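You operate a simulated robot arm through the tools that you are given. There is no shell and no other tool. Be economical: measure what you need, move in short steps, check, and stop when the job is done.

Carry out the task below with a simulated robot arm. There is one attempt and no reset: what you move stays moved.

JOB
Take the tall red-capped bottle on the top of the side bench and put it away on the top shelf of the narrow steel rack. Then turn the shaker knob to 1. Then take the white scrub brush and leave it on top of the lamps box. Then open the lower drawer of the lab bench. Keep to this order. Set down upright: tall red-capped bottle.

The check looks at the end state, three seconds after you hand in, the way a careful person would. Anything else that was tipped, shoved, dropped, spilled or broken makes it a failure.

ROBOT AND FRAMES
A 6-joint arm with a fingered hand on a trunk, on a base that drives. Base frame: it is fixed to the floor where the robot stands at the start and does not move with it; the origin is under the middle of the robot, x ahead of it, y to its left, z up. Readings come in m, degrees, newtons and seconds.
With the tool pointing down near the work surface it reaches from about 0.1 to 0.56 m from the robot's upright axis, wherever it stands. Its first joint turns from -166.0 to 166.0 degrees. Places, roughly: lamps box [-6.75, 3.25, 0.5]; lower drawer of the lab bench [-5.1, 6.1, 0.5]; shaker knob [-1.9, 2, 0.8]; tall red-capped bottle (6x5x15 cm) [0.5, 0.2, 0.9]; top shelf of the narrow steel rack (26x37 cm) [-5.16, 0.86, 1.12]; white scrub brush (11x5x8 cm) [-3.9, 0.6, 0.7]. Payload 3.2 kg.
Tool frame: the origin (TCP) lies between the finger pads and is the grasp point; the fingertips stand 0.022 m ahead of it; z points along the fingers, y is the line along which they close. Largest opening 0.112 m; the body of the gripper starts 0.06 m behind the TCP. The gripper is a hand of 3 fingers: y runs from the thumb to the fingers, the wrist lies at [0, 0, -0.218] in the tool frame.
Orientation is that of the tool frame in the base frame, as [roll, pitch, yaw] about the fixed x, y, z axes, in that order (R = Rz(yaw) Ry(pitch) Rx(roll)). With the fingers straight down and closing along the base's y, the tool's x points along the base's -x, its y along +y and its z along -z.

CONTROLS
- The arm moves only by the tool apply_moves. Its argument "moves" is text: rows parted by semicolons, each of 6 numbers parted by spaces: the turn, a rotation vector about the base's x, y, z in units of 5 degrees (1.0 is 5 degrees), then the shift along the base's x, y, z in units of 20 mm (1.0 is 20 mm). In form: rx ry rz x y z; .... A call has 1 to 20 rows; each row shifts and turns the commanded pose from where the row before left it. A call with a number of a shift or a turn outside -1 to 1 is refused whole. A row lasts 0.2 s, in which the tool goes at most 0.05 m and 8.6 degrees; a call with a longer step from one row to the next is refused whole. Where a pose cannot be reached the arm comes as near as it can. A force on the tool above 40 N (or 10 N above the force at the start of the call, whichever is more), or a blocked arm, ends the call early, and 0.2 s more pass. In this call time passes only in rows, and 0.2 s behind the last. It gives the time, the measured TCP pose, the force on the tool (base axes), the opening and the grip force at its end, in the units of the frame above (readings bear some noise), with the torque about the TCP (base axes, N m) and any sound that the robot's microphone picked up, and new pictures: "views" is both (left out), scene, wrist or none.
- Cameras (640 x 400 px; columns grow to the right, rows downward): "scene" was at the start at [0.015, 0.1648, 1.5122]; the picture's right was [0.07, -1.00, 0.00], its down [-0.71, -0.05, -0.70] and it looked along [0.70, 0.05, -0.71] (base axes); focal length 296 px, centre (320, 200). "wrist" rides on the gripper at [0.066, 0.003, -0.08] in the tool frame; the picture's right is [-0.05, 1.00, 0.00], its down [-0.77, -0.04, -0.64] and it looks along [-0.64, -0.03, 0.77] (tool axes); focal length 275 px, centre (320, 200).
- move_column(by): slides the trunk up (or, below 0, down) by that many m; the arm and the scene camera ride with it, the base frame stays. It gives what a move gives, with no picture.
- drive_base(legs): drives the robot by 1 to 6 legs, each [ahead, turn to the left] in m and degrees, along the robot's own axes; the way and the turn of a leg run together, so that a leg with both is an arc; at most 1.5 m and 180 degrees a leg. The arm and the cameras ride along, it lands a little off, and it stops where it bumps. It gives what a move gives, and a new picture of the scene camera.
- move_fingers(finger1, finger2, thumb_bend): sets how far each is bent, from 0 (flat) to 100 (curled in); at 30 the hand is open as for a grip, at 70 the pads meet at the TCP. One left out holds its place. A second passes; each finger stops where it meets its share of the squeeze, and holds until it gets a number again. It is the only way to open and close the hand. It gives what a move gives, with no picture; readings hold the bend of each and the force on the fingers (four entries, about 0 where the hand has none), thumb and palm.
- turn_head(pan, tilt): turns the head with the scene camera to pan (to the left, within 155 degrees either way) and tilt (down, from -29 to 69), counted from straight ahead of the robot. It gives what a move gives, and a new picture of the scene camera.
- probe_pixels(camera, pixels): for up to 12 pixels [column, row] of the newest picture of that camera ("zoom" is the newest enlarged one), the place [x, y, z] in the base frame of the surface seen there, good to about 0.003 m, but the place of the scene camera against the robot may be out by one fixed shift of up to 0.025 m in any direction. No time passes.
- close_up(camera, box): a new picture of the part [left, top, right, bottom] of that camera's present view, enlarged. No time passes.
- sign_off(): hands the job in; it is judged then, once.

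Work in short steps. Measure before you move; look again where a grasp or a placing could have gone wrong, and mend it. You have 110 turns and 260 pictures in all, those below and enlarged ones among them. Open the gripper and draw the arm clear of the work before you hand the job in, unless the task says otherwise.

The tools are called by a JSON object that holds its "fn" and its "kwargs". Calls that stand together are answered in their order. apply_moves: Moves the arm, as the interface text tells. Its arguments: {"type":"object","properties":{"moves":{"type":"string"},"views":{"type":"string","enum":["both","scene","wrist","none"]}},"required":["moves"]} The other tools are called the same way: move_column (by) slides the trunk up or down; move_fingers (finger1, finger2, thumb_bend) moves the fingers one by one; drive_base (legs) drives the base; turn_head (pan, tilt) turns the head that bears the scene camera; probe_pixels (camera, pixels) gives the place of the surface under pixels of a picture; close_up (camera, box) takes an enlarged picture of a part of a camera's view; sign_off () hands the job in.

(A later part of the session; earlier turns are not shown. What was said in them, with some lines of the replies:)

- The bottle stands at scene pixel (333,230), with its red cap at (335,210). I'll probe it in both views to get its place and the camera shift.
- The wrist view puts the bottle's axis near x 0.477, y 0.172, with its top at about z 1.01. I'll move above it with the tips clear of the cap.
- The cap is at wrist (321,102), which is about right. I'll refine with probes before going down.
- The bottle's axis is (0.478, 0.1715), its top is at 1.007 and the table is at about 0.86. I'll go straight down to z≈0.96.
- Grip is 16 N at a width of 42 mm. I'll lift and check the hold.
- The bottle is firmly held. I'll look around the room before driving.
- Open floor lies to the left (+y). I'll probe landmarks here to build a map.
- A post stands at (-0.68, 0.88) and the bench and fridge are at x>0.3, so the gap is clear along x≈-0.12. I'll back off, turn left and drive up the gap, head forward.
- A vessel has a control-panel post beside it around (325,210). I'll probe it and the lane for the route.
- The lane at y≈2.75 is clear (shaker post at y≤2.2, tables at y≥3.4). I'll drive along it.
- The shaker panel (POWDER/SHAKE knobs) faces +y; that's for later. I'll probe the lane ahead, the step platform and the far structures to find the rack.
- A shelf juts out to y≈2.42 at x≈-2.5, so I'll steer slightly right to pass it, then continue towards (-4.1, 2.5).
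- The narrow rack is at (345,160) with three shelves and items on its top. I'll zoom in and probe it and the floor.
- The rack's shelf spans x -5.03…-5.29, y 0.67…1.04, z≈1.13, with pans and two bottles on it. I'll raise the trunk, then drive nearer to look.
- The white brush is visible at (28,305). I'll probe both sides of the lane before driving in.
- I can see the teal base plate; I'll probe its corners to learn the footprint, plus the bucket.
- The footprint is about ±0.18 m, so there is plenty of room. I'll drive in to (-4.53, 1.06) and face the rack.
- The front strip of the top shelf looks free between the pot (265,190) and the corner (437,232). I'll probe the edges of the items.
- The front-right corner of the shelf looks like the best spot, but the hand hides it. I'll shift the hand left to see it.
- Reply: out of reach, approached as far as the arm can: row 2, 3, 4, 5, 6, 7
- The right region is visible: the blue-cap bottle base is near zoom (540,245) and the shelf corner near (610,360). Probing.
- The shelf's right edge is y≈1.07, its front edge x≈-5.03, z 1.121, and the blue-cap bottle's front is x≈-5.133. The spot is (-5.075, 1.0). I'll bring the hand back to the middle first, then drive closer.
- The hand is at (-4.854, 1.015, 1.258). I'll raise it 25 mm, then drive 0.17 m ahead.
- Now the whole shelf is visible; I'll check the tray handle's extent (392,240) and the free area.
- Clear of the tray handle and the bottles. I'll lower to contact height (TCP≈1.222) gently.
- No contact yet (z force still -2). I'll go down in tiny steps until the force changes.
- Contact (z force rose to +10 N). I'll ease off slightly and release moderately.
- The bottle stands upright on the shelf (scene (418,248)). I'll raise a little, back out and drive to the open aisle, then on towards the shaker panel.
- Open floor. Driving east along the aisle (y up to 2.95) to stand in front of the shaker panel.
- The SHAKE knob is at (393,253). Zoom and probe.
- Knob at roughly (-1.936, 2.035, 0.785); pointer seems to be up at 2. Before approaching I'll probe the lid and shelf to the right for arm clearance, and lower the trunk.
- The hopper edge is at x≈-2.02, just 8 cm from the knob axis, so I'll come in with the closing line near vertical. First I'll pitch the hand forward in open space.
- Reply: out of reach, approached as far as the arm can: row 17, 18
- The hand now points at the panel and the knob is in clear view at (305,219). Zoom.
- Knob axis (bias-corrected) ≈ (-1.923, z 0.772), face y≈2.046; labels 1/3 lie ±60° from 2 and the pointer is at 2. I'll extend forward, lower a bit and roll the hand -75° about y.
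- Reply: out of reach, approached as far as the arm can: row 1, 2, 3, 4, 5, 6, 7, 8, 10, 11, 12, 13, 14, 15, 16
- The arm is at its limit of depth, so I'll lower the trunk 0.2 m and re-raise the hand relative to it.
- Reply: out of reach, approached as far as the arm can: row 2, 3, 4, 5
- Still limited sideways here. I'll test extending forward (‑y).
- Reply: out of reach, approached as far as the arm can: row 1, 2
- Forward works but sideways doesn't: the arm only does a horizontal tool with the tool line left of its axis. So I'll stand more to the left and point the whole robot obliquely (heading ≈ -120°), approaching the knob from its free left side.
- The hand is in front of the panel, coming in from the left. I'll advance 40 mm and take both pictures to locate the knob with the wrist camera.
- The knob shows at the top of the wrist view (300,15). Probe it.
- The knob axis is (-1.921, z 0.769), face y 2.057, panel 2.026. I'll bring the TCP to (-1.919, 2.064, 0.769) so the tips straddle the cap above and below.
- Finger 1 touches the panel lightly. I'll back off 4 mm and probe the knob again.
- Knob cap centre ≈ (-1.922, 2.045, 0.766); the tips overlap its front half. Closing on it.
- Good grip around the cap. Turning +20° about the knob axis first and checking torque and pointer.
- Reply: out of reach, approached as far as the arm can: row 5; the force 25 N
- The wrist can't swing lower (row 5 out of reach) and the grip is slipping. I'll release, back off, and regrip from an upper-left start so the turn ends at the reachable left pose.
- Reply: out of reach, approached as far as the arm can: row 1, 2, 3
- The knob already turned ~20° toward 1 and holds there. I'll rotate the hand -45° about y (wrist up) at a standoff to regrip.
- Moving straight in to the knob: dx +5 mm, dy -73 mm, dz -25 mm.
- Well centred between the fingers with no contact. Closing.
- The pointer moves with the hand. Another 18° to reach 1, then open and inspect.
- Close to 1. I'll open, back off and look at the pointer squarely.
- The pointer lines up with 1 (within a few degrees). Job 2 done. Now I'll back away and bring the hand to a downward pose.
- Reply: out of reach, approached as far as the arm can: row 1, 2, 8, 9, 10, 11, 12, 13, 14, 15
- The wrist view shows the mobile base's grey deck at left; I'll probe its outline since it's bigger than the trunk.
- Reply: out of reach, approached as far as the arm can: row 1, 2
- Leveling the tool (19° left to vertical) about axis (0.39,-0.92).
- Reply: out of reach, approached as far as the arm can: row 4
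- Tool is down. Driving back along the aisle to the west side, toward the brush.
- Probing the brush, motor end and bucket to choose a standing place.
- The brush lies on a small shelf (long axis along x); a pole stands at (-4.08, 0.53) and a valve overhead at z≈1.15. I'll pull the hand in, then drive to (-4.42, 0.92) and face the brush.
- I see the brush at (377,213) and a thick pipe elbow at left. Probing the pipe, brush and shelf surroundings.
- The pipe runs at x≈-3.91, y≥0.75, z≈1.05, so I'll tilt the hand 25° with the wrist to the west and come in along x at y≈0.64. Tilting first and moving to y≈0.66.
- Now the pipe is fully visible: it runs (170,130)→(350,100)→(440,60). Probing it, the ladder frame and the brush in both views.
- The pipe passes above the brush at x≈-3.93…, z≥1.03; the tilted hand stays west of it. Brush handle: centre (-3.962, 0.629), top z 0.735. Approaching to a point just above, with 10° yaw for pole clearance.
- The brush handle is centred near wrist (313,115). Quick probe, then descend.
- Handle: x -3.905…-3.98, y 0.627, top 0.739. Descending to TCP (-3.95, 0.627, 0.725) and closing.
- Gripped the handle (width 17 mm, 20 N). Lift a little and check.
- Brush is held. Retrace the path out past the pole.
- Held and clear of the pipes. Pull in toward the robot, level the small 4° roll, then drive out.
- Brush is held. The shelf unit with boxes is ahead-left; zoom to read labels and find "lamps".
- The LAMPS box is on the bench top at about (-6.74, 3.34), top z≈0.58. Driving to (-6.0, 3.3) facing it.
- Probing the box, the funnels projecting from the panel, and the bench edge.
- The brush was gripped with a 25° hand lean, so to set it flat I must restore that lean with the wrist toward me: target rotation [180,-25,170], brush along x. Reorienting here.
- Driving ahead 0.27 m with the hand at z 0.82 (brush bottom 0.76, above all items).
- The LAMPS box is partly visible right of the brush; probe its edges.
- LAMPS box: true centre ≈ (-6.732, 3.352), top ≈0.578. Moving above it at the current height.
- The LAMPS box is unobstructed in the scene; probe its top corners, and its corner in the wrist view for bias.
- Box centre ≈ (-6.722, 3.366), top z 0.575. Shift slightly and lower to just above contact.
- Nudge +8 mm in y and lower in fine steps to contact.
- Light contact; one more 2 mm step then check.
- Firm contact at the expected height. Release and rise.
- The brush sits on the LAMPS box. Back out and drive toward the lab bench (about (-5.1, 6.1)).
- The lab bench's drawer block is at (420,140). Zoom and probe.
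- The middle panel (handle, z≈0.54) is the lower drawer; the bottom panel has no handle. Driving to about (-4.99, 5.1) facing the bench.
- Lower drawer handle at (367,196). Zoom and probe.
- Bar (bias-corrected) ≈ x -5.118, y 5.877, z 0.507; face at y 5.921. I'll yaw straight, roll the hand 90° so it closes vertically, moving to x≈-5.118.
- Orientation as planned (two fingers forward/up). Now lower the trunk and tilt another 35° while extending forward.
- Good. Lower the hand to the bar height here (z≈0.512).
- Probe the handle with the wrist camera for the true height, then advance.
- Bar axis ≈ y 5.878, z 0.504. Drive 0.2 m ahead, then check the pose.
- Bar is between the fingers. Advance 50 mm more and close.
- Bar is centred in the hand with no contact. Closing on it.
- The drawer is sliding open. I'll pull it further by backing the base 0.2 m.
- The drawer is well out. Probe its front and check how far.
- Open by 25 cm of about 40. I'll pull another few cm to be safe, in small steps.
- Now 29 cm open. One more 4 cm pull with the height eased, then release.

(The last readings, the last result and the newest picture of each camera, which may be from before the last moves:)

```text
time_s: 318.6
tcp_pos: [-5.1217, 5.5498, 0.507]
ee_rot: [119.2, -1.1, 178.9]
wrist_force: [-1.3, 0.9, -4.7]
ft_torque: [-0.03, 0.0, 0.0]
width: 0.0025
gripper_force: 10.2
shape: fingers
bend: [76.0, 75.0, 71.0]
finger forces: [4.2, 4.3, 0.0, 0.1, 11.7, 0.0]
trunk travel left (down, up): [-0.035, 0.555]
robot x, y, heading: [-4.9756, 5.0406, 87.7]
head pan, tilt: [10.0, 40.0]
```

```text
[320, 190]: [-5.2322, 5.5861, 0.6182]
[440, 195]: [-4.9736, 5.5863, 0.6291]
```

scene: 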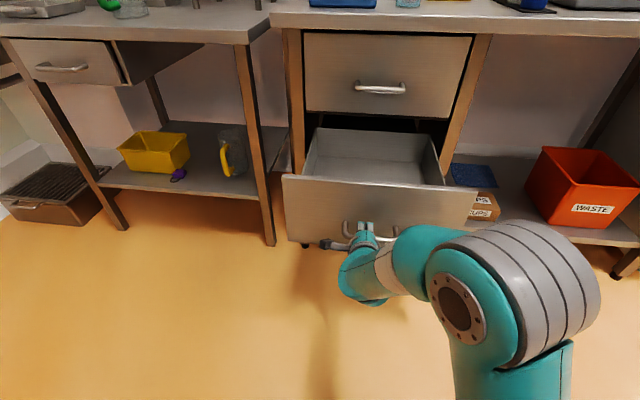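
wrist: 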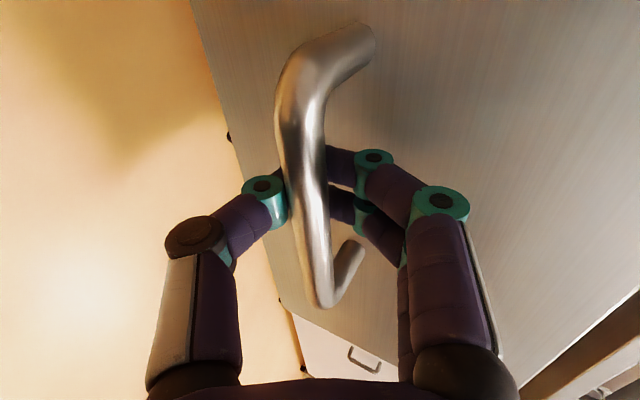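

Open 33 cm — ample. Release and back straight out the way I came.

{"fn": "move_fingers", "kwargs": {"finger1": 38, "finger2": 38, "thumb_bend": 38}}

{"fn": "apply_moves", "kwargs": {"moves": "0 0 0 0 0.1 0.1;0 0 0 0 -0.2 0;0 0 0 0 -0.4 0;0 0 0 0 -0.5 0"}}

```text
time_s: 319.6
tcp_pos: [-5.1218, 5.5491, 0.5066]
ee_rot: [119.2, -1.1, 179.1]
wrist_force: [0.5, 0.0, -0.2]
ft_torque: [-0.01, 0.0, -0.04]
width: 0.0889
gripper_force: 0.1
shape: fingers
bend: [38.0, 38.0, 38.0]
finger forces: [0.0, 0.1, 0.0, 0.0, 0.0, 0.0]
trunk travel left (down, up): [-0.035, 0.555]
robot x, y, heading: [-4.9782, 5.0395, 87.8]
head pan, tilt: [10.0, 40.0]
```

```text
time_s: 320.6
tcp_pos: [-5.122, 5.529, 0.5079]
ee_rot: [119.0, -1.2, 179.0]
wrist_force: [-0.2, 0.3, 0.2]
ft_torque: [-0.03, 0.01, 0.01]
width: 0.089
gripper_force: 0.1
shape: fingers
bend: [38.0, 38.0, 38.0]
finger forces: [0.1, 0.0, 0.0, 0.0, 0.0, 0.0]
trunk travel left (down, up): [-0.035, 0.555]
robot x, y, heading: [-4.98, 5.0422, 87.6]
head pan, tilt: [10.0, 40.0]
```

scene: 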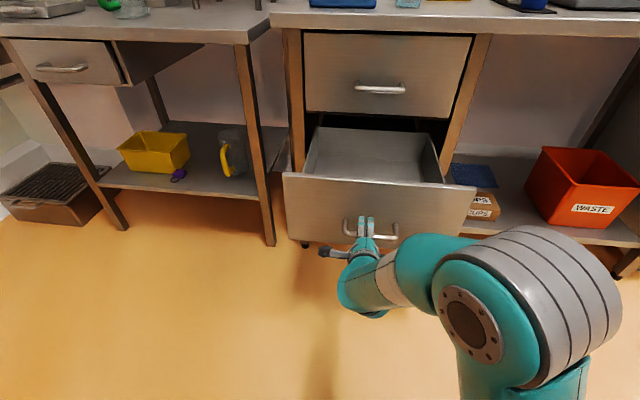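
wrist: 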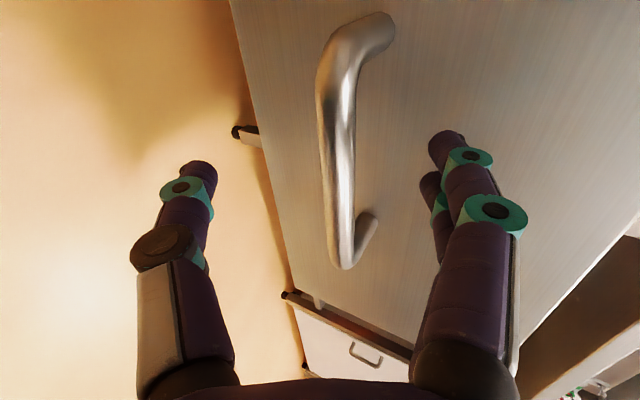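

Free of the handle. Backing the base straight out, and checking the end state.

{"fn": "drive_base", "kwargs": {"legs": [[-0.5, 0]]}}

{"fn": "turn_head", "kwargs": {"pan": 100, "tilt": 15}}

{"fn": "close_up", "kwargs": {"camera": "scene", "box": [100, 100, 540, 380]}}

```text
time_s: 323.6
tcp_pos: [-5.1434, 5.0296, 0.5096]
ee_rot: [119.1, -0.9, 179.4]
wrist_force: [1.3, 0.3, -0.5]
ft_torque: [0.02, -0.01, 0.0]
width: 0.089
gripper_force: 0.0
shape: fingers
bend: [38.0, 38.0, 38.0]
finger forces: [0.0, 0.0, 0.1, 0.1, 0.0, 0.0]
trunk travel left (down, up): [-0.035, 0.555]
robot x, y, heading: [-5.0023, 4.542, 87.9]
head pan, tilt: [10.0, 40.0]
```

scene: 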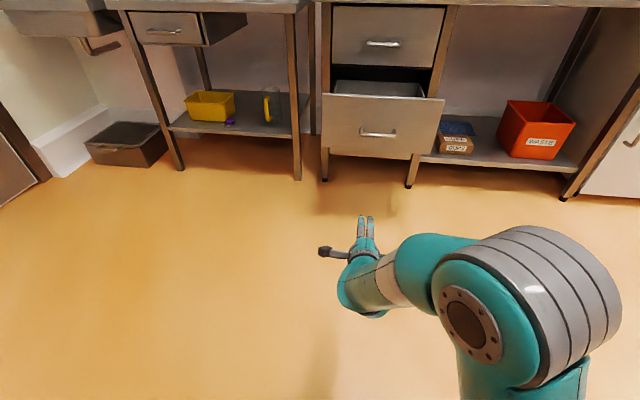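

```text
time_s: 325.2
tcp_pos: [-5.1427, 5.03, 0.5085]
ee_rot: [119.1, -1.0, 179.4]
wrist_force: [0.2, -0.1, -1.0]
ft_torque: [-0.03, 0.02, 0.01]
width: 0.0892
gripper_force: 0.1
shape: fingers
bend: [38.0, 38.0, 38.0]
finger forces: [0.0, 0.0, 0.0, 0.1, 0.0, 0.1]
trunk travel left (down, up): [-0.035, 0.555]
robot x, y, heading: [-4.9963, 4.5406, 87.8]
head pan, tilt: [100.0, 15.0]
```

scene: 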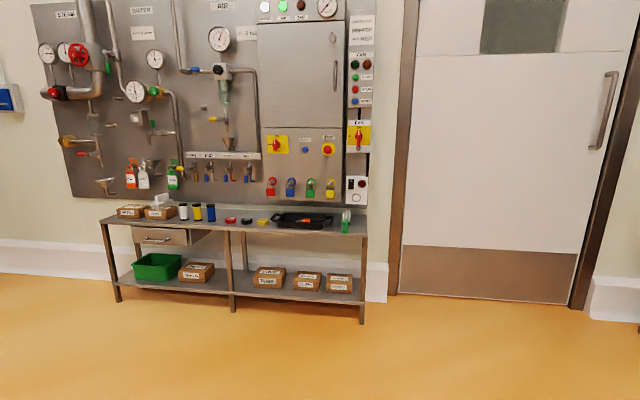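

```text
1.43 times, centred on (320, 240) of scene
```

zoom: 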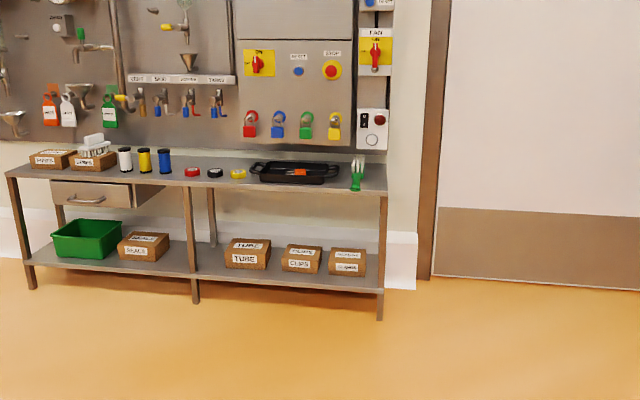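

The brush sits on the LAMPS box, the lower drawer is open, and the hand is open and clear. All four steps are done, so I'm handing in.

{"fn": "sign_off", "kwargs": {}}

```text
The job is handed in.
```

All four steps are finished, in the order you gave, and the job is handed in:
- **Bottle:** the red-capped bottle stands upright on the top shelf of the narrow steel rack.
- **Shaker knob:** the pointer reads 1, to within about 5 degrees by eye.
- **Brush:** the white scrub brush is on top of the lamps box, and may stick out about 1–2 cm past its back edge.
- **Drawer:** the lower drawer of the lab bench is open about 33 cm. I took this to be the lower of the two drawers with handles; the panel below them has no handle.
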